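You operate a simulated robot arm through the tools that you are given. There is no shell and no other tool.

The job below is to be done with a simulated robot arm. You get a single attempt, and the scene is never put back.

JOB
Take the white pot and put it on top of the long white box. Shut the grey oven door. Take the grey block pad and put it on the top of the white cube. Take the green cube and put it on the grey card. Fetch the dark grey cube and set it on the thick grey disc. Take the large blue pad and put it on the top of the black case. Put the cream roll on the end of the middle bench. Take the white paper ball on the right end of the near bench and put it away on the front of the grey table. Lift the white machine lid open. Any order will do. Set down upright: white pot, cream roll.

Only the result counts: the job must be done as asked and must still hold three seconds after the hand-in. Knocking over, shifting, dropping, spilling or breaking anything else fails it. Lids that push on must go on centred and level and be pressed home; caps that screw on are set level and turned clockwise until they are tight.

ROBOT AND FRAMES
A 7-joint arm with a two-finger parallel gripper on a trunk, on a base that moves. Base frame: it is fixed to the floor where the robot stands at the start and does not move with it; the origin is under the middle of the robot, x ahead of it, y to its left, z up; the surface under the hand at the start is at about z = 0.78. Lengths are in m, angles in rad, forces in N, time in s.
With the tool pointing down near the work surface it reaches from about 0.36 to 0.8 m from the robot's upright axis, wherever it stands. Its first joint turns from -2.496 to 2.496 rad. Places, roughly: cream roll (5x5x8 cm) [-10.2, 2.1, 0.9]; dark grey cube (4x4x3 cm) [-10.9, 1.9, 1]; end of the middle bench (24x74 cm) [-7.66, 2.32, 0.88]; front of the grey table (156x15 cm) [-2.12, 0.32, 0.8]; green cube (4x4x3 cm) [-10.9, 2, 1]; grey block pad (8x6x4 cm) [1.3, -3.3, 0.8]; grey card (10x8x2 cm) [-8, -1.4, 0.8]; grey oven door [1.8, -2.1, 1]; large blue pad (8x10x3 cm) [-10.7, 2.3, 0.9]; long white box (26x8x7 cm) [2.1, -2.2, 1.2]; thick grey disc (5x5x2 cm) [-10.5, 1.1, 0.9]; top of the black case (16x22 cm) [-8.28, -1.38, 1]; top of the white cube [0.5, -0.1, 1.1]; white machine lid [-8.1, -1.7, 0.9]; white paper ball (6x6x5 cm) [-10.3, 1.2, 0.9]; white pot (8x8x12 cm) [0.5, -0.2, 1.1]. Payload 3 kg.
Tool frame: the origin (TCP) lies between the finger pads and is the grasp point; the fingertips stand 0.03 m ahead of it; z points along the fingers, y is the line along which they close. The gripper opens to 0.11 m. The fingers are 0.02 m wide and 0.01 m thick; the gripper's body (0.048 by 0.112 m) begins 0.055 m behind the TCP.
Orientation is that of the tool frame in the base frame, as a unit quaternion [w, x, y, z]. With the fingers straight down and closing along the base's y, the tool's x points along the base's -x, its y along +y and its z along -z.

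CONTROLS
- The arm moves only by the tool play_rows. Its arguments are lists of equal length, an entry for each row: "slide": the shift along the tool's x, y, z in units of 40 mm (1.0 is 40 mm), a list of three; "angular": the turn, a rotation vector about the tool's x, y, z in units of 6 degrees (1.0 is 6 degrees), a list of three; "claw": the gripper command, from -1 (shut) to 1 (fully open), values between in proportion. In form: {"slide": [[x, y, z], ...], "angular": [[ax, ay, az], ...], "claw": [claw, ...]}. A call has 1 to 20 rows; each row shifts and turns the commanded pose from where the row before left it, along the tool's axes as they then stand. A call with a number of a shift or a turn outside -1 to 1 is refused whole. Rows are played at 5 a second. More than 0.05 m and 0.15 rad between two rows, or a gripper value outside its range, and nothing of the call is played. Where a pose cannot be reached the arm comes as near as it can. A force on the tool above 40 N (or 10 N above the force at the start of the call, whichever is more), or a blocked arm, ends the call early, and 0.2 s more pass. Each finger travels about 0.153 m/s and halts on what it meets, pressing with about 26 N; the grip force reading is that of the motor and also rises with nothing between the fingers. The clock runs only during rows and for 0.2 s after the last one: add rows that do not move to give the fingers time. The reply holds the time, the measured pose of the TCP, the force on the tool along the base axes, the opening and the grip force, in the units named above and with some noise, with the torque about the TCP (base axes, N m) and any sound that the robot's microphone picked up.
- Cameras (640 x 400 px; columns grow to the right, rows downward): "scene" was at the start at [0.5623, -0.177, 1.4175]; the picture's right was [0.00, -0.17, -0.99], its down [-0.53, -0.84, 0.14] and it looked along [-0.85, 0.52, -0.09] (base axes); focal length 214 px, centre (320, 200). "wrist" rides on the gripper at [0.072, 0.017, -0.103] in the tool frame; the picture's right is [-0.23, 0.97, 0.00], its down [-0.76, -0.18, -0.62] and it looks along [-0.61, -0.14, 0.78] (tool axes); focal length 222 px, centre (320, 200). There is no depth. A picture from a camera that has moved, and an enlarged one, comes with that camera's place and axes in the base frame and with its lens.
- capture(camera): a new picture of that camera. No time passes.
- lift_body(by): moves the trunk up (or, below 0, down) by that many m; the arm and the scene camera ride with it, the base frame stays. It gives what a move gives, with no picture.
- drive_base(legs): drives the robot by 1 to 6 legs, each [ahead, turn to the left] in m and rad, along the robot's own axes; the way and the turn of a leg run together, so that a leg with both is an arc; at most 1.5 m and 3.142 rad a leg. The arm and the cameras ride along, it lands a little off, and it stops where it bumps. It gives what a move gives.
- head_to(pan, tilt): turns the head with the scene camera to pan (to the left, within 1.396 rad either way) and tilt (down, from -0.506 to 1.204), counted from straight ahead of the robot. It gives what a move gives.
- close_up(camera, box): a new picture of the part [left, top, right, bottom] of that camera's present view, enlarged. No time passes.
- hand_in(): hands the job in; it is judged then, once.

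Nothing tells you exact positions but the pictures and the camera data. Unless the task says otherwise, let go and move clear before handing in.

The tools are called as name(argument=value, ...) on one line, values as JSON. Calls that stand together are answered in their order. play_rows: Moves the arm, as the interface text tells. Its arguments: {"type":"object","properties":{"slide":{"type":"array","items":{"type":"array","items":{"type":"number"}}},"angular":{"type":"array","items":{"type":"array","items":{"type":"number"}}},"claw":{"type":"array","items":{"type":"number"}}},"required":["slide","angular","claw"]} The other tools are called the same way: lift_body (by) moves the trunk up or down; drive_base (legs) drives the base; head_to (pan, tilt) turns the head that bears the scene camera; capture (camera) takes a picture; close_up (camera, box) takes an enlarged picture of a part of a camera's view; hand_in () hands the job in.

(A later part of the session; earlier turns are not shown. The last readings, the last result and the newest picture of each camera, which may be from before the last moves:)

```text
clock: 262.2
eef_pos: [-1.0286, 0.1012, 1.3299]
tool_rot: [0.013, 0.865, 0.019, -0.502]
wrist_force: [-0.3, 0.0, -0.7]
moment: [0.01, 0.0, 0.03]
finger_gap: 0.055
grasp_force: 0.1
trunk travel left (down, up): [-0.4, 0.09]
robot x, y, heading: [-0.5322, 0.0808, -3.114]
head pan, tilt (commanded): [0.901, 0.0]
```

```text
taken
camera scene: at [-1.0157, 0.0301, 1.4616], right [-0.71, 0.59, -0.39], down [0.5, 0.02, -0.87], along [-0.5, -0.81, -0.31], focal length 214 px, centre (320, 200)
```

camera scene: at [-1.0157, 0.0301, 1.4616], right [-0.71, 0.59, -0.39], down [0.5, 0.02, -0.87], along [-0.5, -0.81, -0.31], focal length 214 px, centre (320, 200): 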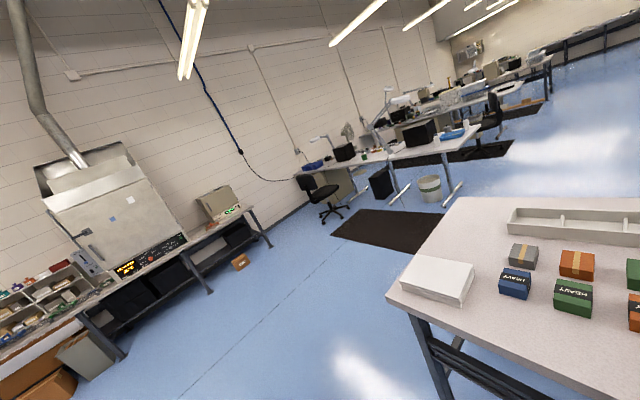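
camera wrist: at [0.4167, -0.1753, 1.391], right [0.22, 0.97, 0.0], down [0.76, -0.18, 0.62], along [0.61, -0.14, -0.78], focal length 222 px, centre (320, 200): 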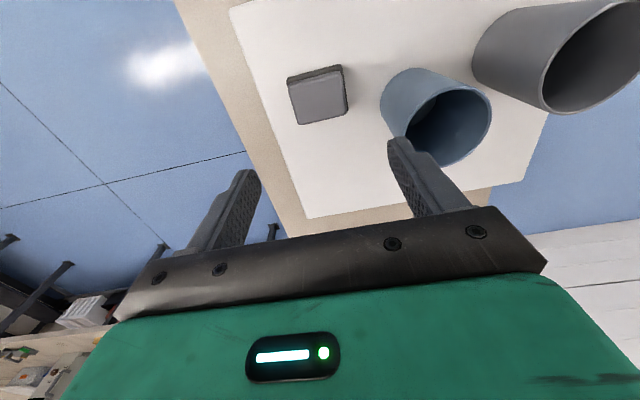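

The table's far (west) strip is the "front", and it has a free patch near (-2.12, 0.37). I'll go around the table's north end, keeping clear of the red cart, and look again from there.

head_to(pan=0, tilt=-0.1)

drive_base(legs=[[0.36, 0], [0, -0.8], [0, -0.797]])

capture(camera="scene")

```text
clock: 263.4
eef_pos: [-1.0282, 0.1009, 1.3285]
tool_rot: [0.012, 0.865, 0.018, -0.501]
wrist_force: [-0.4, 0.2, -0.3]
moment: [0.0, -0.03, 0.03]
finger_gap: 0.0552
grasp_force: 0.1
trunk travel left (down, up): [-0.4, 0.09]
robot x, y, heading: [-0.5255, 0.077, -3.116]
head pan, tilt (commanded): [0.0, -0.099]
```

```text
clock: 270.0
eef_pos: [-0.8518, 0.5723, 1.33]
tool_rot: [-0.35, 0.617, -0.607, -0.358]
wrist_force: [-0.3, -0.4, 0.3]
moment: [0.0, -0.06, -0.03]
finger_gap: 0.0548
grasp_force: 0.0
trunk travel left (down, up): [-0.4, 0.09]
robot x, y, heading: [-0.9191, 0.0715, 1.579]
head pan, tilt (commanded): [0.0, -0.099]
```

```text
taken
camera scene: at [-0.8521, 0.5933, 1.453], right [1.0, 0.02, 0.0], down [0.0, -0.41, -0.91], along [-0.02, 0.91, -0.41], focal length 214 px, centre (320, 200)
```

scene: 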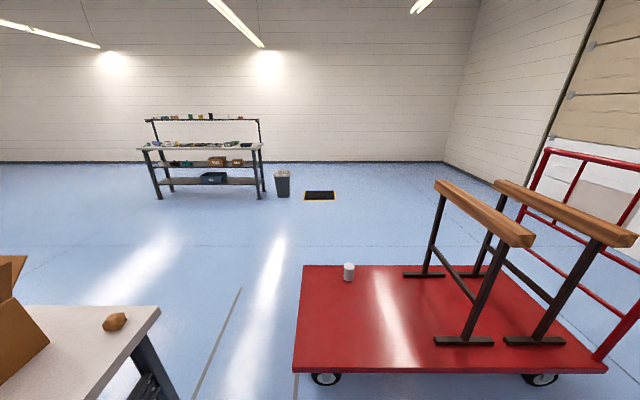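

The gap between the table and the red cart is too narrow, and I want to stay off the mat. I'll take the longer clear way: east between the cube's table and the cart, north around the cart, then west.

drive_base(legs=[[0.66, 0], [0, -0.8], [0, -0.78], [1.0, 0]])

capture(camera="scene")

```text
clock: 282.7
eef_pos: [0.5768, 0.6324, 1.3285]
tool_rot: [0.501, 0.004, 0.865, -0.001]
wrist_force: [-0.5, 0.0, -1.2]
moment: [0.0, -0.03, 0.03]
finger_gap: 0.0548
grasp_force: 0.0
trunk travel left (down, up): [-0.4, 0.09]
robot x, y, heading: [0.0756, 0.7126, -0.016]
head pan, tilt (commanded): [0.0, -0.099]
```

```text
taken
camera scene: at [0.5981, 0.6313, 1.4537], right [-0.01, -1.0, 0.0], down [-0.41, 0.01, -0.91], along [0.91, -0.01, -0.41], focal length 214 px, centre (320, 200)
```

scene: 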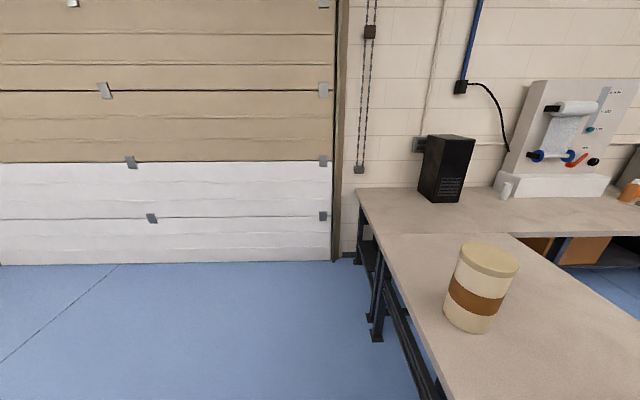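

Clear ahead. I'll continue east, then turn north past the cart's handle.

drive_base(legs=[[1.0, 0], [0, 0.8], [0, 0.787]])

capture(camera="scene")

```text
clock: 292.3
eef_pos: [1.1348, 1.193, 1.3318]
tool_rot: [-0.354, 0.613, -0.61, -0.356]
wrist_force: [-1.0, -0.9, -0.2]
moment: [-0.04, -0.09, -0.06]
finger_gap: 0.0549
grasp_force: 0.1
trunk travel left (down, up): [-0.4, 0.09]
robot x, y, heading: [1.1058, 0.6924, 1.559]
head pan, tilt (commanded): [0.0, -0.099]
stopped in leg 3: the robot was blocked; the commanded pose is now the measured one
```

```text
taken
camera scene: at [1.1342, 1.2135, 1.4562], right [1.0, 0.01, 0.0], down [0.0, -0.41, -0.91], along [-0.01, 0.91, -0.41], focal length 214 px, centre (320, 200)
```

scene: 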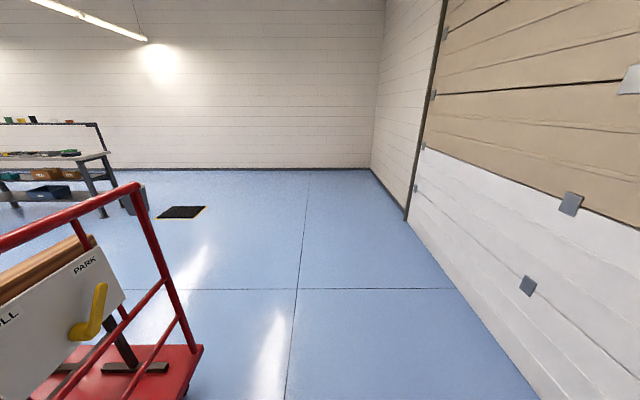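

drive_base(legs=[[1.5, 0], [0.45, 0], [0, 0.8], [0, 0.78]])

capture(camera="scene")

```text
clock: 306.2
eef_pos: [0.6323, 2.6593, 1.3311]
tool_rot: [0.003, 0.865, 0.004, -0.502]
wrist_force: [0.1, 0.6, 0.6]
moment: [0.01, 0.03, 0.0]
finger_gap: 0.055
grasp_force: 0.0
trunk travel left (down, up): [-0.4, 0.09]
robot x, y, heading: [1.1331, 2.6625, 3.125]
head pan, tilt (commanded): [0.0, -0.099]
```

```text
taken
camera scene: at [0.6097, 2.6579, 1.4555], right [-0.01, 1.0, 0.0], down [0.41, 0.0, -0.91], along [-0.91, -0.01, -0.41], focal length 214 px, centre (320, 200)
```

scene: 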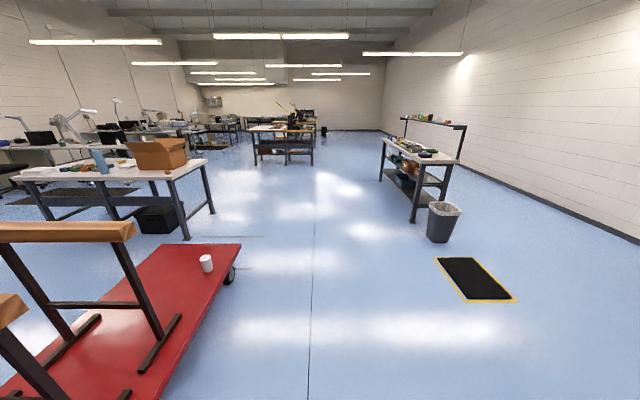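

The northern lane is clear. I'll drive west along it.

drive_base(legs=[[1.5, 0], [1.5, 0], [1.4, 0]])

capture(camera="scene")

```text
clock: 327.2
eef_pos: [-3.7565, 2.6815, 1.3316]
tool_rot: [0.007, 0.865, 0.011, -0.502]
wrist_force: [0.0, 1.0, 0.4]
moment: [0.02, -0.04, -0.02]
finger_gap: 0.0549
grasp_force: 0.1
trunk travel left (down, up): [-0.4, 0.09]
robot x, y, heading: [-3.2556, 2.6896, 3.139]
head pan, tilt (commanded): [0.0, -0.099]
```

```text
taken
camera scene: at [-3.7778, 2.6794, 1.4562], right [-0.03, 1.0, 0.0], down [0.41, 0.01, -0.91], along [-0.91, -0.02, -0.41], focal length 214 px, centre (320, 200)
```

scene: 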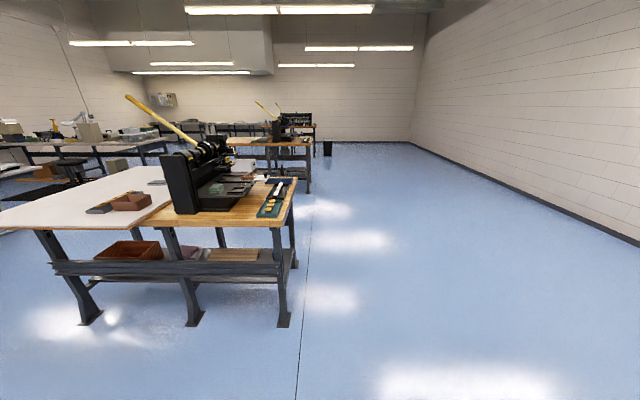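

Bench 1 with a press ends at y ≈ 2.44. I'll shift north to y ≈ 3.1 and go on west.

drive_base(legs=[[0, -0.25], [1.5, 0], [0, 0.25], [1.3, 0]])

capture(camera="scene")

```text
clock: 342.6
eef_pos: [-6.517, 3.0607, 1.3314]
tool_rot: [0.006, 0.865, 0.01, -0.502]
wrist_force: [-0.6, 0.9, 0.2]
moment: [0.03, 0.01, -0.01]
finger_gap: 0.0552
grasp_force: 0.1
trunk travel left (down, up): [-0.4, 0.09]
robot x, y, heading: [-6.0132, 3.0664, 3.134]
head pan, tilt (commanded): [0.0, -0.099]
```

```text
taken
camera scene: at [-6.5383, 3.0584, 1.4566], right [-0.02, 1.0, 0.0], down [0.41, 0.01, -0.91], along [-0.91, -0.02, -0.41], focal length 214 px, centre (320, 200)
```

scene: 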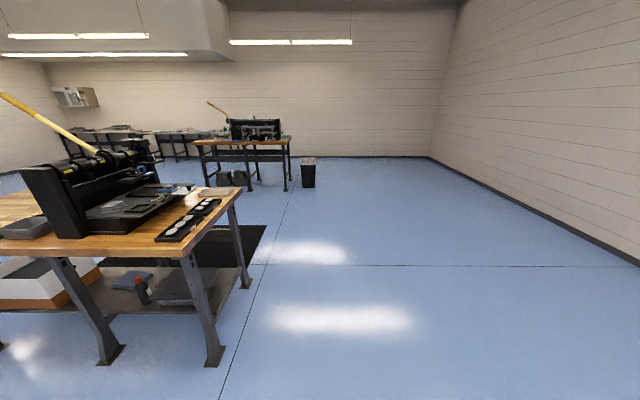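

close_up(camera="scene", box=[0, 120, 280, 295])

close_up(camera="scene", box=[140, 80, 360, 220])

```text
2.29 times, centred on (140, 208) of scene
camera zoom: at [-6.5383, 3.0584, 1.4566], right [-0.02, 1.0, 0.0], down [0.41, 0.01, -0.91], along [-0.91, -0.02, -0.41], focal length 490 px, centre (731, 183)
```

zoom: 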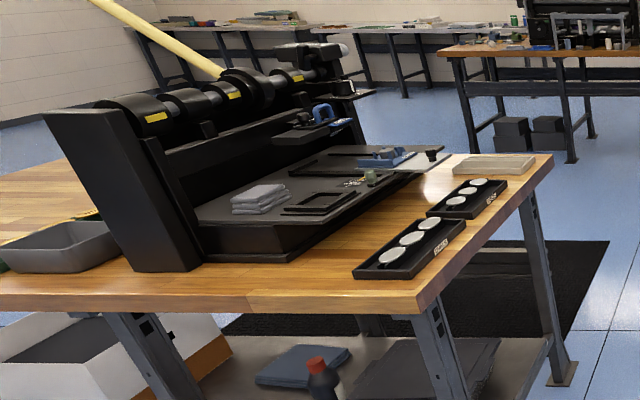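

```text
2.86 times, centred on (250, 150) of scene
camera zoom: at [-6.5383, 3.0584, 1.4566], right [-0.02, 1.0, 0.0], down [0.41, 0.01, -0.91], along [-0.91, -0.02, -0.41], focal length 613 px, centre (520, 343)
```

zoom: 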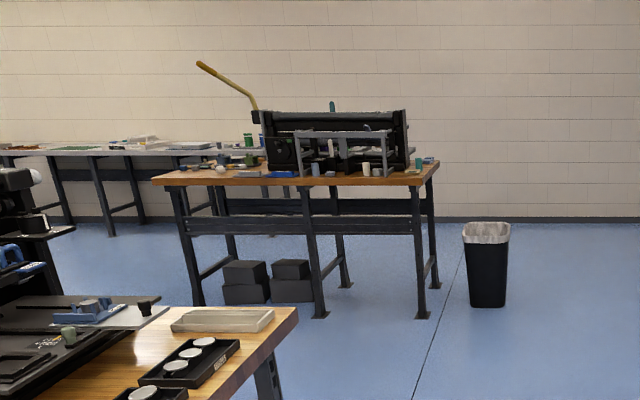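

The middle bench's north end carries trays, with a free strip beside them. The near bench is the third one, with a big press on it. A waste bin stands just north of its end at about (-10.4, 2.75). I'll drive to the east side of that bench first for the cream roll.

drive_base(legs=[[1.5, 0], [1.5, 0], [0.2, 0], [0, 0.8], [0, 0.771]])

capture(camera="scene")

head_to(pan=-0.9, tilt=0)

capture(camera="scene")

```text
clock: 362.6
eef_pos: [-9.1872, 2.5657, 1.3339]
tool_rot: [0.36, 0.603, 0.619, -0.351]
wrist_force: [0.9, 0.9, 0.4]
moment: [-0.01, 0.05, -0.05]
finger_gap: 0.055
grasp_force: 0.0
trunk travel left (down, up): [-0.4, 0.09]
robot x, y, heading: [-9.2309, 3.0639, -1.585]
head pan, tilt (commanded): [0.0, -0.099]
stopped in leg 5: the robot was blocked; the commanded pose is now the measured one
```

```text
taken
camera scene: at [-9.1869, 2.5437, 1.459], right [-1.0, -0.02, 0.0], down [-0.01, 0.4, -0.91], along [0.02, -0.91, -0.41], focal length 214 px, centre (320, 200)
```

scene: 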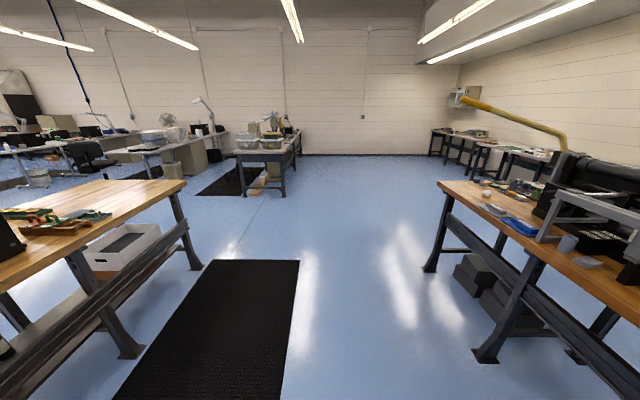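

```text
clock: 363.8
eef_pos: [-9.1885, 2.5663, 1.3347]
tool_rot: [0.359, 0.605, 0.618, -0.351]
wrist_force: [-0.4, 0.6, 0.4]
moment: [-0.01, 0.01, 0.01]
finger_gap: 0.0551
grasp_force: 0.1
trunk travel left (down, up): [-0.4, 0.09]
robot x, y, heading: [-9.2293, 3.0672, -1.584]
head pan, tilt (commanded): [-0.901, 0.0]
```

```text
taken
camera scene: at [-9.2592, 2.5735, 1.4662], right [-0.64, 0.67, 0.39], down [-0.01, 0.49, -0.87], along [-0.77, -0.56, -0.31], focal length 214 px, centre (320, 200)
```

scene: 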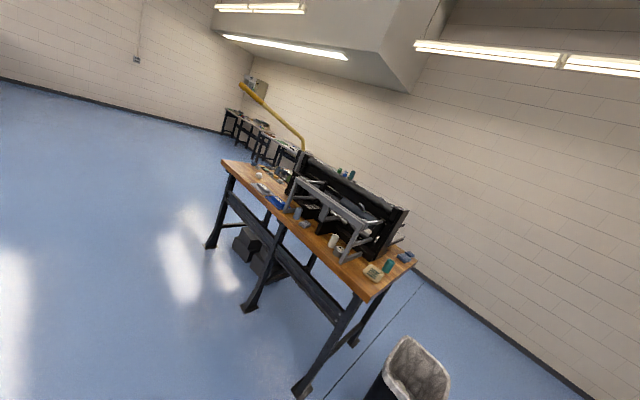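

close_up(camera="scene", box=[210, 140, 430, 300])

head_to(pan=-0.3, tilt=0)

close_up(camera="scene", box=[320, 130, 640, 330])

```text
2.50 times, centred on (320, 220) of scene
camera zoom: at [-9.2592, 2.5735, 1.4662], right [-0.64, 0.67, 0.39], down [-0.01, 0.49, -0.87], along [-0.77, -0.56, -0.31], focal length 536 px, centre (320, 150)
```

zoom: 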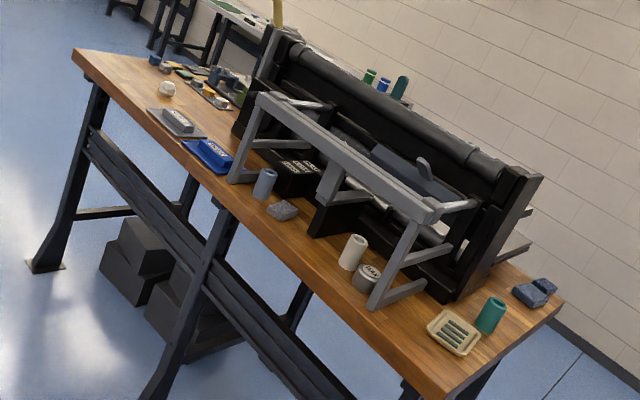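

```text
clock: 364.8
eef_pos: [-9.1876, 2.5668, 1.334]
tool_rot: [0.36, 0.604, 0.618, -0.351]
wrist_force: [0.6, -0.4, 0.4]
moment: [0.0, 0.0, 0.01]
finger_gap: 0.0548
grasp_force: 0.0
trunk travel left (down, up): [-0.4, 0.09]
robot x, y, heading: [-9.2248, 3.0715, -1.584]
head pan, tilt (commanded): [-0.3, 0.0]
```

```text
2.00 times, centred on (480, 230) of scene
camera zoom: at [-9.2148, 2.5485, 1.4514], right [-0.96, 0.23, 0.15], down [-0.01, 0.49, -0.87], along [-0.28, -0.84, -0.47], focal length 429 px, centre (0, 140)
```

zoom: 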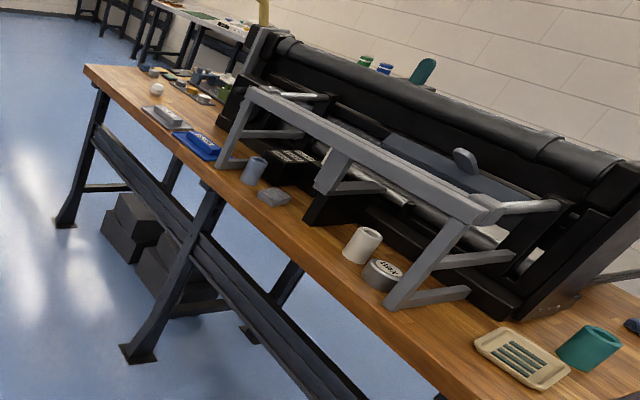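

The cream roll stands at about (-10.27, 2.06), next to a small grey tin and behind a grey frame rail, so I need an overhead view. I'll move to face the bench from the east.

drive_base(legs=[[1.0, 0], [0, -0.8], [0, -0.757]])

head_to(pan=0, tilt=0.2)

capture(camera="scene")

```text
clock: 374.4
eef_pos: [-9.741, 2.0214, 1.3356]
tool_rot: [0.014, 0.863, 0.022, -0.504]
wrist_force: [-0.3, 0.6, 0.6]
moment: [-0.04, 0.02, 0.06]
finger_gap: 0.0552
grasp_force: 0.0
trunk travel left (down, up): [-0.4, 0.09]
robot x, y, heading: [-9.2386, 2.0403, -3.115]
head pan, tilt (commanded): [-0.3, 0.0]
stopped in leg 3: the robot was blocked; the commanded pose is now the measured one
```

```text
clock: 375.2
eef_pos: [-9.7406, 2.0211, 1.3349]
tool_rot: [0.014, 0.864, 0.023, -0.503]
wrist_force: [0.5, -0.3, -0.5]
moment: [0.01, 0.01, 0.02]
finger_gap: 0.0549
grasp_force: 0.1
trunk travel left (down, up): [-0.4, 0.09]
robot x, y, heading: [-9.2403, 2.0424, -3.119]
head pan, tilt (commanded): [0.0, 0.201]
```

```text
taken
camera scene: at [-9.7535, 2.0197, 1.4333], right [-0.05, 1.0, 0.0], down [0.66, 0.03, -0.75], along [-0.75, -0.04, -0.66], focal length 214 px, centre (320, 200)
```

scene: 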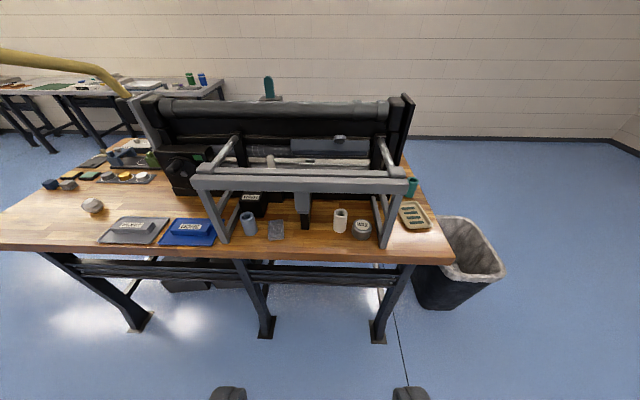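

close_up(camera="scene", box=[160, 120, 480, 280])

close_up(camera="scene", box=[0, 130, 240, 260])

```text
2.00 times, centred on (320, 200) of scene
camera zoom: at [-9.7535, 2.0197, 1.4333], right [-0.05, 1.0, 0.0], down [0.66, 0.03, -0.75], along [-0.75, -0.04, -0.66], focal length 429 px, centre (320, 200)
```

zoom: 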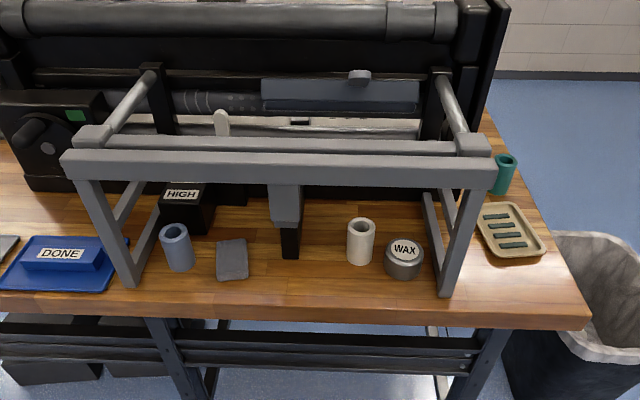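

```text
2.67 times, centred on (120, 195) of scene
camera zoom: at [-9.7535, 2.0197, 1.4333], right [-0.05, 1.0, 0.0], down [0.66, 0.03, -0.75], along [-0.75, -0.04, -0.66], focal length 572 px, centre (853, 213)
```

zoom: 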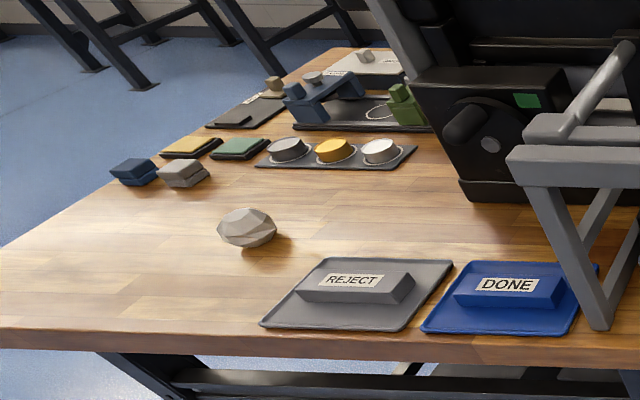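

The roll is at about (-10.237, 2.06), 8 cm tall, and the low wax tin beside it tops out near z = 0.92. The frame's front rail is at x ≈ -10.17 with its underside at z ≈ 1.09. I'll slide the hand in under the rail at the present 30° pitch and grip the roll near its top, above the tin.

drive_base(legs=[[0.36, 0]])

play_rows(slide=[[0.5, -0.2, -0.85], [0.83, -0.2, 0.4], [0.83, -0.2, 0.4], [0.83, -0.2, 0.4], [0.83, -0.2, 0.4], [0.83, -0.2, 0.4], [0.83, -0.2, 0.4], [0, 0, 0]], angular=[[0, 0, 0], [0, 0, 0], [0, 0, 0], [0, 0, 0], [0, 0, 0], [0, 0, 0], [0, 0, 0], [0, 0, 0]], claw=[0.3, 0.4, 0.4, 0.4, 0.4, 0.4, 0.4, 0.4])

capture(camera="scene")

capture(camera="wrist")

```text
clock: 377.5
eef_pos: [-10.0992, 2.0103, 1.336]
tool_rot: [0.014, 0.863, 0.024, -0.504]
wrist_force: [0.1, -0.9, 1.0]
moment: [0.02, 0.0, -0.01]
finger_gap: 0.0551
grasp_force: 0.2
trunk travel left (down, up): [-0.4, 0.09]
robot x, y, heading: [-9.5983, 2.0335, -3.111]
head pan, tilt (commanded): [0.0, 0.201]
```

```text
clock: 379.3
eef_pos: [-10.1515, 2.0757, 1.2108]
tool_rot: [0.014, 0.864, 0.024, -0.502]
wrist_force: [-1.4, 0.5, -0.1]
moment: [0.01, 0.04, -0.01]
finger_gap: 0.0771
grasp_force: 0.1
out of reach, approached as far as the arm can: row 2, 3, 4, 5, 6, 7
trunk travel left (down, up): [-0.4, 0.09]
robot x, y, heading: [-9.5979, 2.0281, -3.11]
head pan, tilt (commanded): [0.0, 0.201]
```

```text
taken
camera scene: at [-10.1651, 2.0743, 1.3083], right [-0.06, 1.0, 0.0], down [0.66, 0.04, -0.75], along [-0.75, -0.04, -0.66], focal length 214 px, centre (320, 200)
```

scene: 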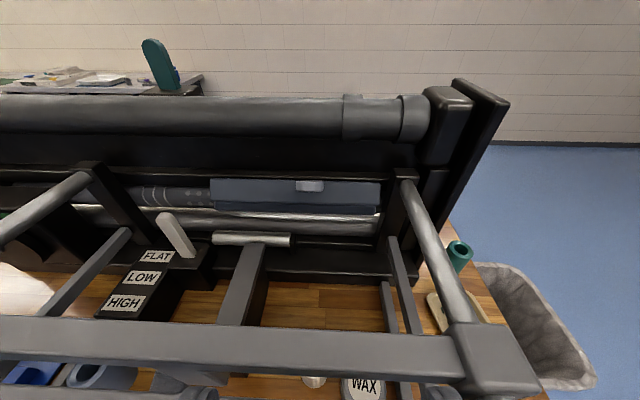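

```text
taken
camera wrist: at [-10.0246, 2.0671, 1.1986], right [-0.06, -0.98, 0.2], down [0.15, 0.19, 0.97], along [-0.99, 0.09, 0.14], focal length 222 px, centre (320, 200)
```

wrist: 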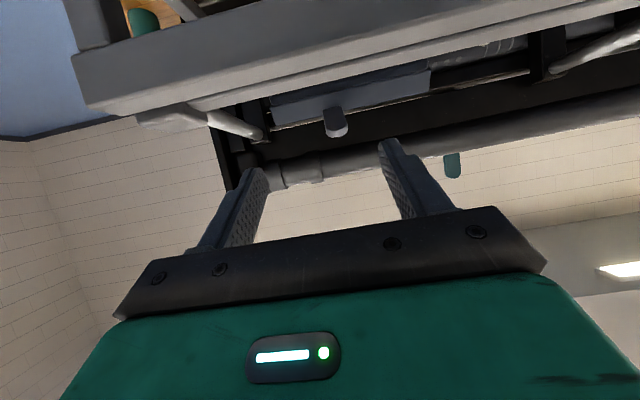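

That pose is too close in for a pitched hand. I'll pull back up, drive back a little so the arm stretches further, and try again.

play_rows(slide=[[0, 0, -1], [0, 0, -1]], angular=[[0, 0, 0], [0, 0, 0]], claw=[0.4, 0.4])

drive_base(legs=[[-0.2, 0]])

```text
clock: 379.9
eef_pos: [-10.1085, 2.0758, 1.2691]
tool_rot: [0.014, 0.865, 0.023, -0.502]
wrist_force: [-0.3, 0.2, 0.4]
moment: [-0.03, 0.03, 0.03]
finger_gap: 0.077
grasp_force: 0.1
out of reach, approached as far as the arm can: row 1, 2
trunk travel left (down, up): [-0.4, 0.09]
robot x, y, heading: [-9.5985, 2.0317, -3.112]
head pan, tilt (commanded): [0.0, 0.201]
```

```text
clock: 381.5
eef_pos: [-9.9085, 2.0816, 1.2688]
tool_rot: [0.014, 0.864, 0.024, -0.503]
wrist_force: [0.9, -0.3, -1.1]
moment: [-0.03, -0.02, -0.01]
finger_gap: 0.0769
grasp_force: 0.0
trunk travel left (down, up): [-0.4, 0.09]
robot x, y, heading: [-9.3993, 2.0391, -3.111]
head pan, tilt (commanded): [0.0, 0.201]
```

play_rows(slide=[[-0.44, 0.04, 0.757], [-0.44, 0.04, 0.757], [-0.44, 0.04, 0.757], [-0.44, 0.04, 0.757]], angular=[[0, 0, 0], [0, 0, 0], [0, 0, 0], [0, 0, 0]], claw=[0.4, 0.4, 0.4, 0.4])

play_rows(slide=[[0.83, 0, 0.48], [0.83, 0, 0.48], [0.83, 0, 0.48], [0.83, 0, 0.48], [0.83, 0, 0.48], [0.83, 0, 0.48], [0, 0, 0]], angular=[[0, 0, 0], [0, 0, 0], [0, 0, 0], [0, 0, 0], [0, 0, 0], [0, 0, 0], [0, 0, 0]], claw=[0.4, 0.4, 0.4, 0.4, 0.4, 0.4, 0.4])

capture(camera="scene")

capture(camera="wrist")

```text
clock: 382.5
eef_pos: [-10.0488, 2.0692, 1.2686]
tool_rot: [0.015, 0.865, 0.024, -0.502]
wrist_force: [0.3, -0.6, 0.3]
moment: [-0.01, 0.01, 0.0]
finger_gap: 0.077
grasp_force: 0.0
trunk travel left (down, up): [-0.4, 0.09]
robot x, y, heading: [-9.4006, 2.0372, -3.11]
head pan, tilt (commanded): [0.0, 0.201]
```

```text
clock: 384.1
eef_pos: [-10.0491, 2.0676, 1.0399]
tool_rot: [0.015, 0.864, 0.024, -0.502]
wrist_force: [0.2, 0.9, -0.1]
moment: [0.02, 0.01, 0.0]
finger_gap: 0.0772
grasp_force: 0.1
trunk travel left (down, up): [-0.4, 0.09]
robot x, y, heading: [-9.3975, 2.0354, -3.109]
head pan, tilt (commanded): [0.0, 0.201]
```

```text
taken
camera scene: at [-10.0626, 2.0656, 1.1374], right [-0.06, 1.0, 0.0], down [0.66, 0.04, -0.75], along [-0.75, -0.04, -0.66], focal length 214 px, centre (320, 200)
```

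scene: 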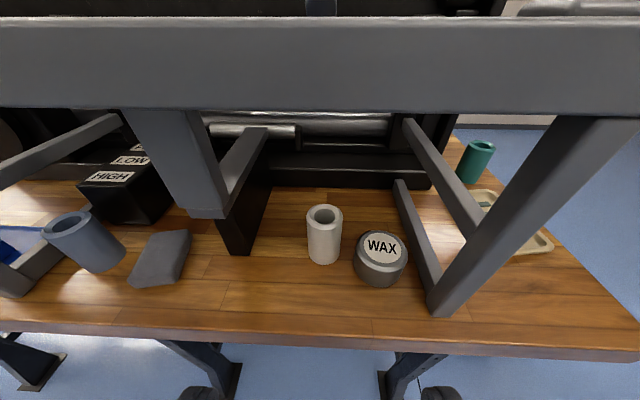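

```text
taken
camera wrist: at [-9.9222, 2.0584, 1.0276], right [-0.06, -0.98, 0.2], down [0.15, 0.19, 0.97], along [-0.99, 0.09, 0.14], focal length 222 px, centre (320, 200)
```

wrist: 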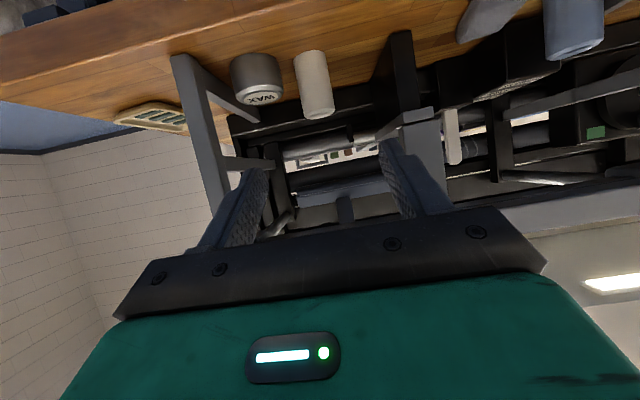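

The roll is in clear view under the rail and the tin is beside it. I'll advance along the tool axis under the rail.

play_rows(slide=[[-0.065, -0.02, 0.86], [-0.065, -0.02, 0.86], [-0.065, -0.02, 0.86], [0, 0, 0]], angular=[[0, 0, 0], [0, 0, 0], [0, 0, 0], [0, 0, 0]], claw=[0.4, 0.4, 0.4, 0.4])

capture(camera="wrist")

head_to(pan=0, tilt=0.7)

capture(camera="scene")

```text
clock: 385.0
eef_pos: [-10.1369, 2.0641, 0.9995]
tool_rot: [0.014, 0.864, 0.026, -0.502]
wrist_force: [44.6, -5.5, 15.1]
moment: [1.05, 5.34, -1.41]
finger_gap: 0.077
grasp_force: 0.0
trunk travel left (down, up): [-0.4, 0.09]
robot x, y, heading: [-9.3995, 2.0355, -3.11]
head pan, tilt (commanded): [0.0, 0.201]
stopped in row 4: the force on the tool passed its limit at 52 N (the readings are from after the stop); the commanded pose is now the measured one
```

```text
taken
camera wrist: at [-10.0094, 2.0557, 0.986], right [-0.05, -0.98, 0.2], down [0.15, 0.19, 0.97], along [-0.99, 0.08, 0.14], focal length 222 px, centre (320, 200)
```

wrist: 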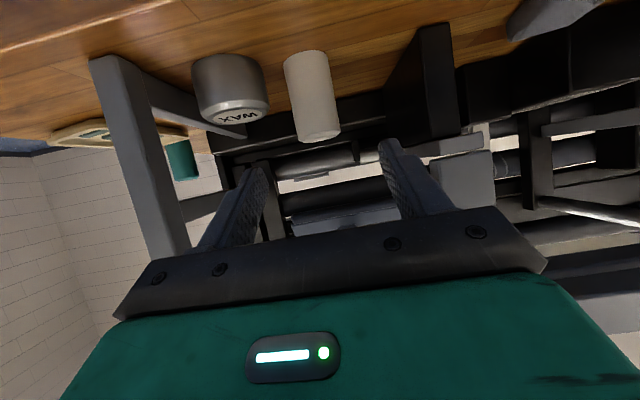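

```text
clock: 385.9
eef_pos: [-10.1418, 2.0646, 0.9954]
tool_rot: [0.014, 0.865, 0.025, -0.501]
wrist_force: [-0.3, 0.0, 0.1]
moment: [0.0, 0.02, 0.01]
finger_gap: 0.077
grasp_force: 0.1
trunk travel left (down, up): [-0.4, 0.09]
robot x, y, heading: [-9.397, 2.0347, -3.112]
head pan, tilt (commanded): [0.0, 0.7]
```

```text
taken
camera scene: at [-10.1256, 2.0648, 1.057], right [-0.06, 1.0, 0.0], down [0.94, 0.05, -0.34], along [-0.34, -0.02, -0.94], focal length 214 px, centre (320, 200)
```

scene: 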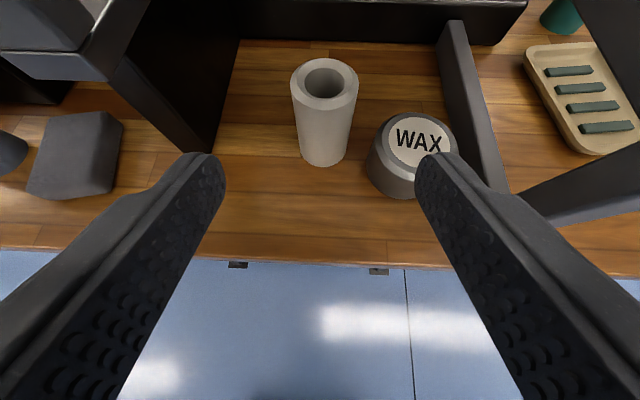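

The hand stopped because the head with the scene camera is solid and touched the rail; the rail hasn't moved. I'll back out, level the hand more so the head stays in front of the rail, and fold the head down.

play_rows(slide=[[0, 0, -1], [0, 0, -1], [0, 0, -0.8], [0, 0, 0], [0, 0, 0], [0, 0, 0], [0, 0, 0]], angular=[[0, 0, 0], [0, 0, 0], [0, 0, 0], [0, -0.85, 0], [0, -0.85, 0], [0, -0.85, 0], [0, -0.8, 0]], claw=[0.4, 0.4, 0.4, 0.4, 0.4, 0.4, 0.4])

head_to(pan=0, tilt=1.2)

capture(camera="wrist")

capture(camera="scene")

```text
clock: 387.5
eef_pos: [-10.0447, 2.0706, 1.051]
tool_rot: [0.018, 0.764, 0.022, -0.645]
wrist_force: [-0.1, -0.4, 0.7]
moment: [0.04, -0.01, -0.03]
finger_gap: 0.077
grasp_force: 0.1
trunk travel left (down, up): [-0.4, 0.09]
robot x, y, heading: [-9.3997, 2.0398, -3.119]
head pan, tilt (commanded): [0.0, 0.7]
```

```text
clock: 388.4
eef_pos: [-10.0439, 2.0702, 1.0497]
tool_rot: [0.019, 0.764, 0.022, -0.644]
wrist_force: [0.1, 0.5, -0.5]
moment: [0.0, -0.02, 0.0]
finger_gap: 0.077
grasp_force: 0.0
trunk travel left (down, up): [-0.4, 0.09]
robot x, y, heading: [-9.3983, 2.0379, -3.114]
head pan, tilt (commanded): [0.0, 1.201]
```

```text
taken
camera wrist: at [-9.9287, 2.0612, 0.9963], right [0.02, -0.97, 0.22], down [0.47, 0.21, 0.86], along [-0.88, 0.09, 0.47], focal length 222 px, centre (320, 200)
```

wrist: 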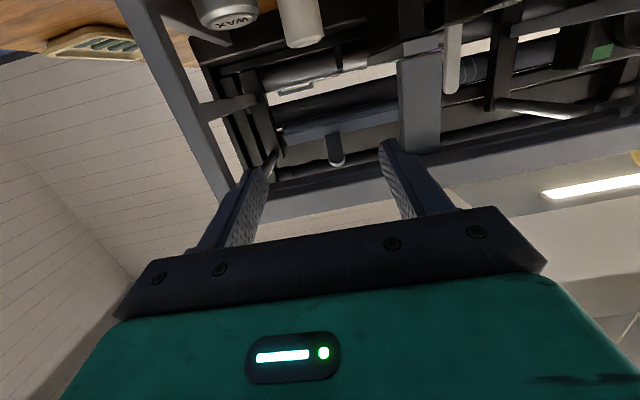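

```text
taken
camera scene: at [-9.9732, 2.0736, 1.0732], right [-0.06, 1.0, 0.0], down [0.98, 0.06, -0.2], along [-0.2, -0.01, -0.98], focal length 214 px, centre (320, 200)
```

scene: 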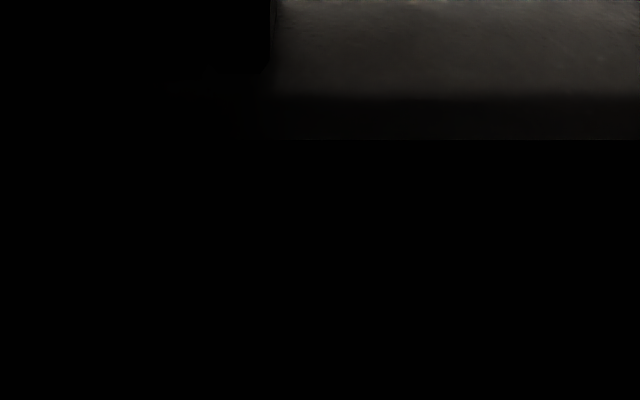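

play_rows(slide=[[0.577, -0.02, 0.2], [0.577, -0.02, 0.4], [0.577, -0.02, 0.57], [0, 0, 0.54], [0, 0, 0]], angular=[[0, 0, 0], [0, 0, 0], [0, 0, 0], [0, 0, 0], [0, 0, 0]], claw=[0.4, 0.4, 0.4, 0.4, 0.4])

capture(camera="wrist")

```text
clock: 389.6
eef_pos: [-10.1003, 2.0706, 0.9706]
tool_rot: [0.019, 0.764, 0.023, -0.644]
wrist_force: [-0.7, -0.2, -0.3]
moment: [0.02, -0.03, 0.0]
finger_gap: 0.077
grasp_force: 0.0
trunk travel left (down, up): [-0.4, 0.09]
robot x, y, heading: [-9.3977, 2.0383, -3.118]
head pan, tilt (commanded): [0.0, 1.201]
```

```text
taken
camera wrist: at [-9.9851, 2.0612, 0.9163], right [0.02, -0.97, 0.22], down [0.47, 0.21, 0.86], along [-0.88, 0.09, 0.47], focal length 222 px, centre (320, 200)
```

wrist: 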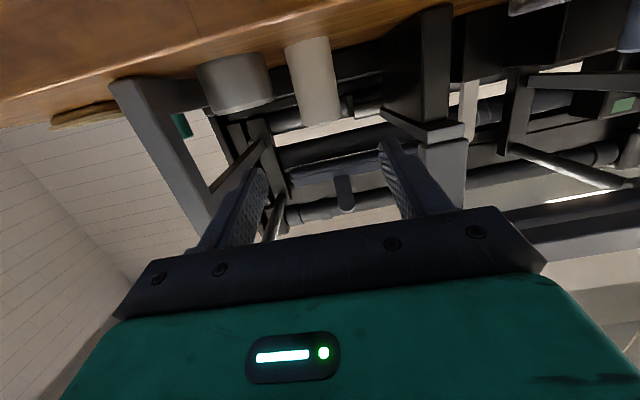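

The roll is centred between the fingers and the tin is lower. I'll advance slowly.

play_rows(slide=[[0, 0, 0.7], [0, 0, 0.7], [0, 0, 0.6], [0, 0, 0]], angular=[[0, 0, 0], [0, 0, 0], [0, 0, 0], [0, 0, 0]], claw=[0.4, 0.4, 0.4, 0.4])

capture(camera="wrist")

```text
clock: 390.6
eef_pos: [-10.179, 2.0666, 0.9565]
tool_rot: [0.019, 0.765, 0.022, -0.643]
wrist_force: [0.5, 0.1, 0.5]
moment: [-0.01, 0.0, -0.04]
finger_gap: 0.0771
grasp_force: 0.0
trunk travel left (down, up): [-0.4, 0.09]
robot x, y, heading: [-9.3975, 2.04, -3.112]
head pan, tilt (commanded): [0.0, 1.201]
```

```text
taken
camera wrist: at [-10.0637, 2.0556, 0.902], right [0.02, -0.97, 0.22], down [0.47, 0.21, 0.86], along [-0.88, 0.09, 0.47], focal length 222 px, centre (320, 200)
```

wrist: 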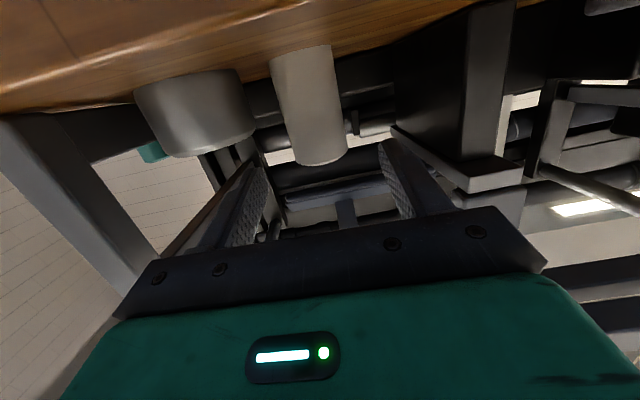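

play_rows(slide=[[0, 0, 0.5], [0, 0, 0.5], [0, 0, 0]], angular=[[0, 0, 0], [0, 0, 0], [0, 0, 0]], claw=[0.4, 0.4, 0.4])

capture(camera="wrist")

```text
clock: 391.4
eef_pos: [-10.2182, 2.0636, 0.9503]
tool_rot: [0.018, 0.765, 0.022, -0.644]
wrist_force: [0.3, -0.1, 0.5]
moment: [0.01, 0.01, 0.0]
finger_gap: 0.077
grasp_force: 0.1
trunk travel left (down, up): [-0.4, 0.09]
robot x, y, heading: [-9.3963, 2.0416, -3.114]
head pan, tilt (commanded): [0.0, 1.201]
```

```text
taken
camera wrist: at [-10.1031, 2.0529, 0.8966], right [0.02, -0.97, 0.22], down [0.47, 0.21, 0.86], along [-0.88, 0.09, 0.47], focal length 222 px, centre (320, 200)
```

wrist: 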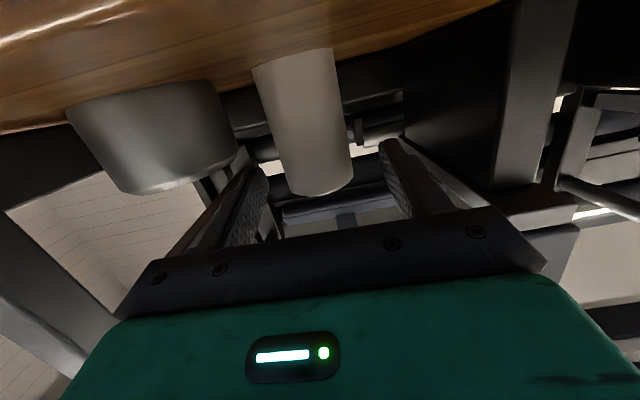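

The roll is between the fingers. I'll close now.

play_rows(slide=[[0, 0, 0], [0, 0, 0], [0, 0, 0], [0, 0, 0], [0, 0, 0]], angular=[[0, 0, 0], [0, 0, 0], [0, 0, 0], [0, 0, 0], [0, 0, 0]], claw=[0.1, -0.1, -0.4, -1, -1])

capture(camera="wrist")

```text
clock: 392.6
eef_pos: [-10.219, 2.0635, 0.9514]
tool_rot: [0.019, 0.764, 0.022, -0.645]
wrist_force: [-0.8, 0.9, 1.4]
moment: [0.03, 0.08, -0.05]
finger_gap: 0.0401
grasp_force: 26.4
trunk travel left (down, up): [-0.4, 0.09]
robot x, y, heading: [-9.4002, 2.0401, -3.11]
head pan, tilt (commanded): [0.0, 1.201]
```

```text
taken
camera wrist: at [-10.1029, 2.0529, 0.8968], right [0.02, -0.97, 0.22], down [0.47, 0.21, 0.86], along [-0.88, 0.09, 0.47], focal length 222 px, centre (320, 200)
```

wrist: 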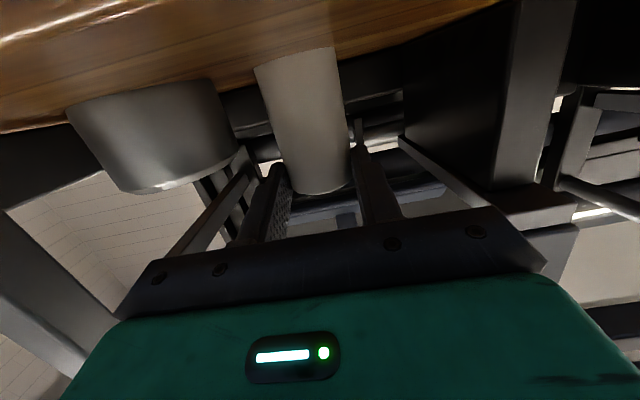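

Gripped at 4.0 cm. I'll lift 2.5 cm and back straight out under the rail.

play_rows(slide=[[-0.3, 0, -0.05], [-0.3, 0, -0.05], [0, 0, 0]], angular=[[0, 0, 0], [0, 0, 0], [0, 0, 0]], claw=[-1, -1, -1])

capture(camera="wrist")

```text
clock: 393.4
eef_pos: [-10.2179, 2.0625, 0.9745]
tool_rot: [0.02, 0.765, 0.023, -0.644]
wrist_force: [0.8, 0.3, -0.1]
moment: [0.0, -0.02, 0.01]
finger_gap: 0.04
grasp_force: 26.2
trunk travel left (down, up): [-0.4, 0.09]
robot x, y, heading: [-9.3996, 2.037, -3.115]
head pan, tilt (commanded): [0.0, 1.201]
```

```text
taken
camera wrist: at [-10.1028, 2.0535, 0.9202], right [0.02, -0.97, 0.22], down [0.47, 0.21, 0.86], along [-0.88, 0.09, 0.46], focal length 222 px, centre (320, 200)
```

wrist: 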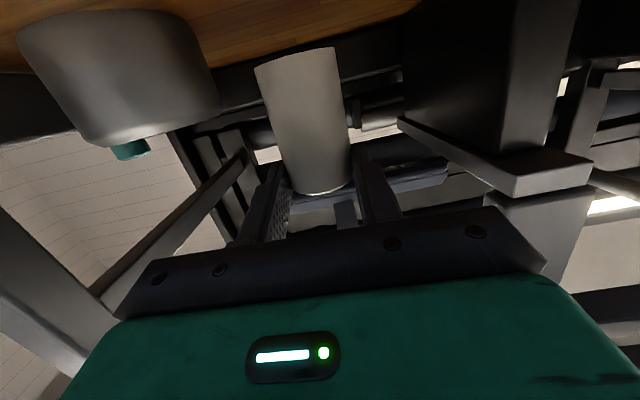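

play_rows(slide=[[0, 0, -0.8], [0, 0, -0.8], [0, 0, -0.8], [0, 0, -0.8], [0, 0, -0.8], [0, 0, -0.8], [-0.8, 0, -0.4], [-0.8, 0, -0.4], [-0.8, 0, -0.4]], angular=[[0, 0, 0], [0, 0, 0], [0, 0, 0], [0, 0, 0], [0, 0, 0], [0, 0, 0], [0, 0, 0], [0, 0, 0], [0, 0, 0]], claw=[-1, -1, -1, -1, -1, -1, -1, -1, -1])

drive_base(legs=[[-0.15, 0]])

head_to(pan=0, tilt=0.4)

capture(camera="scene")

```text
clock: 395.4
eef_pos: [-10.0447, 2.0868, 1.0958]
tool_rot: [0.019, 0.764, 0.022, -0.644]
wrist_force: [-0.2, 0.4, -0.7]
moment: [0.02, 0.04, 0.0]
finger_gap: 0.0401
grasp_force: 26.0
out of reach, approached as far as the arm can: row 6, 7, 8, 9
trunk travel left (down, up): [-0.4, 0.09]
robot x, y, heading: [-9.4, 2.0373, -3.112]
head pan, tilt (commanded): [0.0, 1.201]
```

```text
clock: 396.8
eef_pos: [-9.8935, 2.0907, 1.0964]
tool_rot: [0.018, 0.765, 0.022, -0.644]
wrist_force: [-0.9, 0.4, -1.0]
moment: [-0.01, -0.03, -0.01]
finger_gap: 0.0398
grasp_force: 25.8
trunk travel left (down, up): [-0.4, 0.09]
robot x, y, heading: [-9.2485, 2.0422, -3.112]
head pan, tilt (commanded): [0.0, 1.201]
```

```text
clock: 397.9
eef_pos: [-9.8936, 2.0911, 1.0968]
tool_rot: [0.018, 0.765, 0.022, -0.644]
wrist_force: [-0.4, -0.4, -0.9]
moment: [0.01, 0.0, 0.0]
finger_gap: 0.0401
grasp_force: 26.7
trunk travel left (down, up): [-0.4, 0.09]
robot x, y, heading: [-9.2473, 2.0431, -3.116]
head pan, tilt (commanded): [0.0, 0.4]
```

```text
taken
camera scene: at [-9.8686, 2.091, 1.1748], right [-0.06, 1.0, 0.0], down [0.54, 0.03, -0.84], along [-0.84, -0.05, -0.54], focal length 214 px, centre (320, 200)
```

scene: 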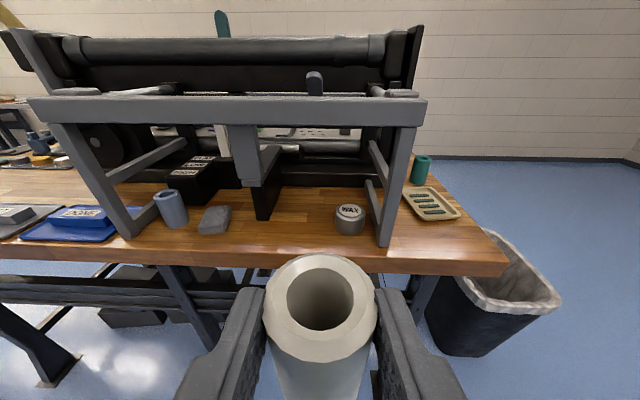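

The roll is out and nothing else moved. Now I'll carry it along the northern lane to the middle bench's end.

drive_base(legs=[[0, -0.8], [0, -0.77], [1.0, 0]])

drive_base(legs=[[0, 0.8], [0, 0.77], [-1.2, 0], [-1.1, 0]])

```text
clock: 402.3
eef_pos: [-9.2656, 2.696, 1.0992]
tool_rot: [-0.419, 0.581, -0.497, -0.491]
wrist_force: [1.4, -1.0, -1.5]
moment: [-0.02, 0.0, 0.06]
finger_gap: 0.04
grasp_force: 26.3
trunk travel left (down, up): [-0.4, 0.09]
robot x, y, heading: [-9.3063, 2.0385, 1.664]
head pan, tilt (commanded): [0.0, 0.4]
stopped in leg 2: the robot was blocked; the commanded pose is now the measured one
```

```text
clock: 406.5
eef_pos: [-9.955, 2.1863, 1.0986]
tool_rot: [-0.003, 0.765, -0.001, -0.644]
wrist_force: [0.2, -0.8, -0.5]
moment: [0.03, -0.02, -0.11]
finger_gap: 0.0397
grasp_force: 25.6
trunk travel left (down, up): [-0.4, 0.09]
robot x, y, heading: [-9.3088, 2.1007, 3.107]
head pan, tilt (commanded): [0.0, 0.4]
stopped in leg 2: the robot was blocked; the commanded pose is now the measured one
```

The turns tend to stop slightly short, which cut the legs after them. I'll issue turns and drives separately.

drive_base(legs=[[0, -1.536]])

drive_base(legs=[[0.95, 0]])

drive_base(legs=[[0, 1.571]])

```text
clock: 410.2
eef_pos: [-9.321, 2.7607, 1.0994]
tool_rot: [-0.42, 0.581, -0.497, -0.489]
wrist_force: [1.3, 0.0, -1.0]
moment: [0.01, -0.01, 0.08]
finger_gap: 0.04
grasp_force: 25.9
trunk travel left (down, up): [-0.4, 0.09]
robot x, y, heading: [-9.3639, 2.0975, 1.657]
head pan, tilt (commanded): [0.0, 0.4]
stopped in leg 1: the robot was blocked; the commanded pose is now the measured one
```

```text
clock: 415.2
eef_pos: [-9.4059, 3.7214, 1.0994]
tool_rot: [-0.42, 0.581, -0.498, -0.488]
wrist_force: [0.0, -0.3, -0.3]
moment: [-0.01, 0.0, 0.04]
finger_gap: 0.0397
grasp_force: 25.9
trunk travel left (down, up): [-0.4, 0.09]
robot x, y, heading: [-9.449, 3.0596, 1.66]
head pan, tilt (commanded): [0.0, 0.4]
```

```text
clock: 418.9
eef_pos: [-10.1034, 3.2154, 1.102]
tool_rot: [-0.008, 0.765, -0.006, -0.644]
wrist_force: [1.1, -1.3, -0.9]
moment: [0.04, -0.07, -0.09]
finger_gap: 0.0401
grasp_force: 25.8
trunk travel left (down, up): [-0.4, 0.09]
robot x, y, heading: [-9.4507, 3.1143, 3.089]
head pan, tilt (commanded): [0.0, 0.4]
stopped in leg 1: the robot was blocked; the commanded pose is now the measured one
```

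drive_base(legs=[[-1.3, 0], [-1.25, 0]])

drive_base(legs=[[0, 0.7]])

head_to(pan=0, tilt=0.3)

capture(camera="scene")

```text
clock: 431.3
eef_pos: [-7.5584, 3.0727, 1.1003]
tool_rot: [-0.012, 0.765, -0.011, -0.644]
wrist_force: [-0.8, 0.6, -0.6]
moment: [0.01, -0.04, -0.03]
finger_gap: 0.0401
grasp_force: 25.6
trunk travel left (down, up): [-0.4, 0.09]
robot x, y, heading: [-6.9053, 2.962, 3.083]
head pan, tilt (commanded): [0.0, 0.4]
```

```text
clock: 433.6
eef_pos: [-7.4739, 2.6284, 1.1013]
tool_rot: [0.209, 0.723, 0.251, -0.609]
wrist_force: [0.5, -0.1, -1.2]
moment: [0.01, -0.02, -0.01]
finger_gap: 0.0397
grasp_force: 26.1
trunk travel left (down, up): [-0.4, 0.09]
robot x, y, heading: [-6.9192, 2.9847, -2.508]
head pan, tilt (commanded): [0.0, 0.4]
```

```text
clock: 434.3
eef_pos: [-7.4742, 2.6287, 1.1017]
tool_rot: [0.21, 0.722, 0.252, -0.61]
wrist_force: [0.0, -0.2, -0.8]
moment: [0.01, 0.0, 0.0]
finger_gap: 0.0401
grasp_force: 26.3
trunk travel left (down, up): [-0.4, 0.09]
robot x, y, heading: [-6.9208, 2.9858, -2.506]
head pan, tilt (commanded): [0.0, 0.3]
```

```text
taken
camera scene: at [-7.457, 2.6405, 1.1887], right [-0.62, 0.79, 0.0], down [0.35, 0.28, -0.89], along [-0.7, -0.55, -0.45], focal length 214 px, centre (320, 200)
```

scene: 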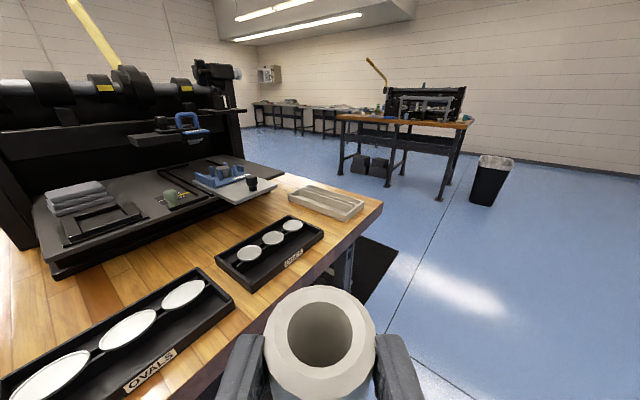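

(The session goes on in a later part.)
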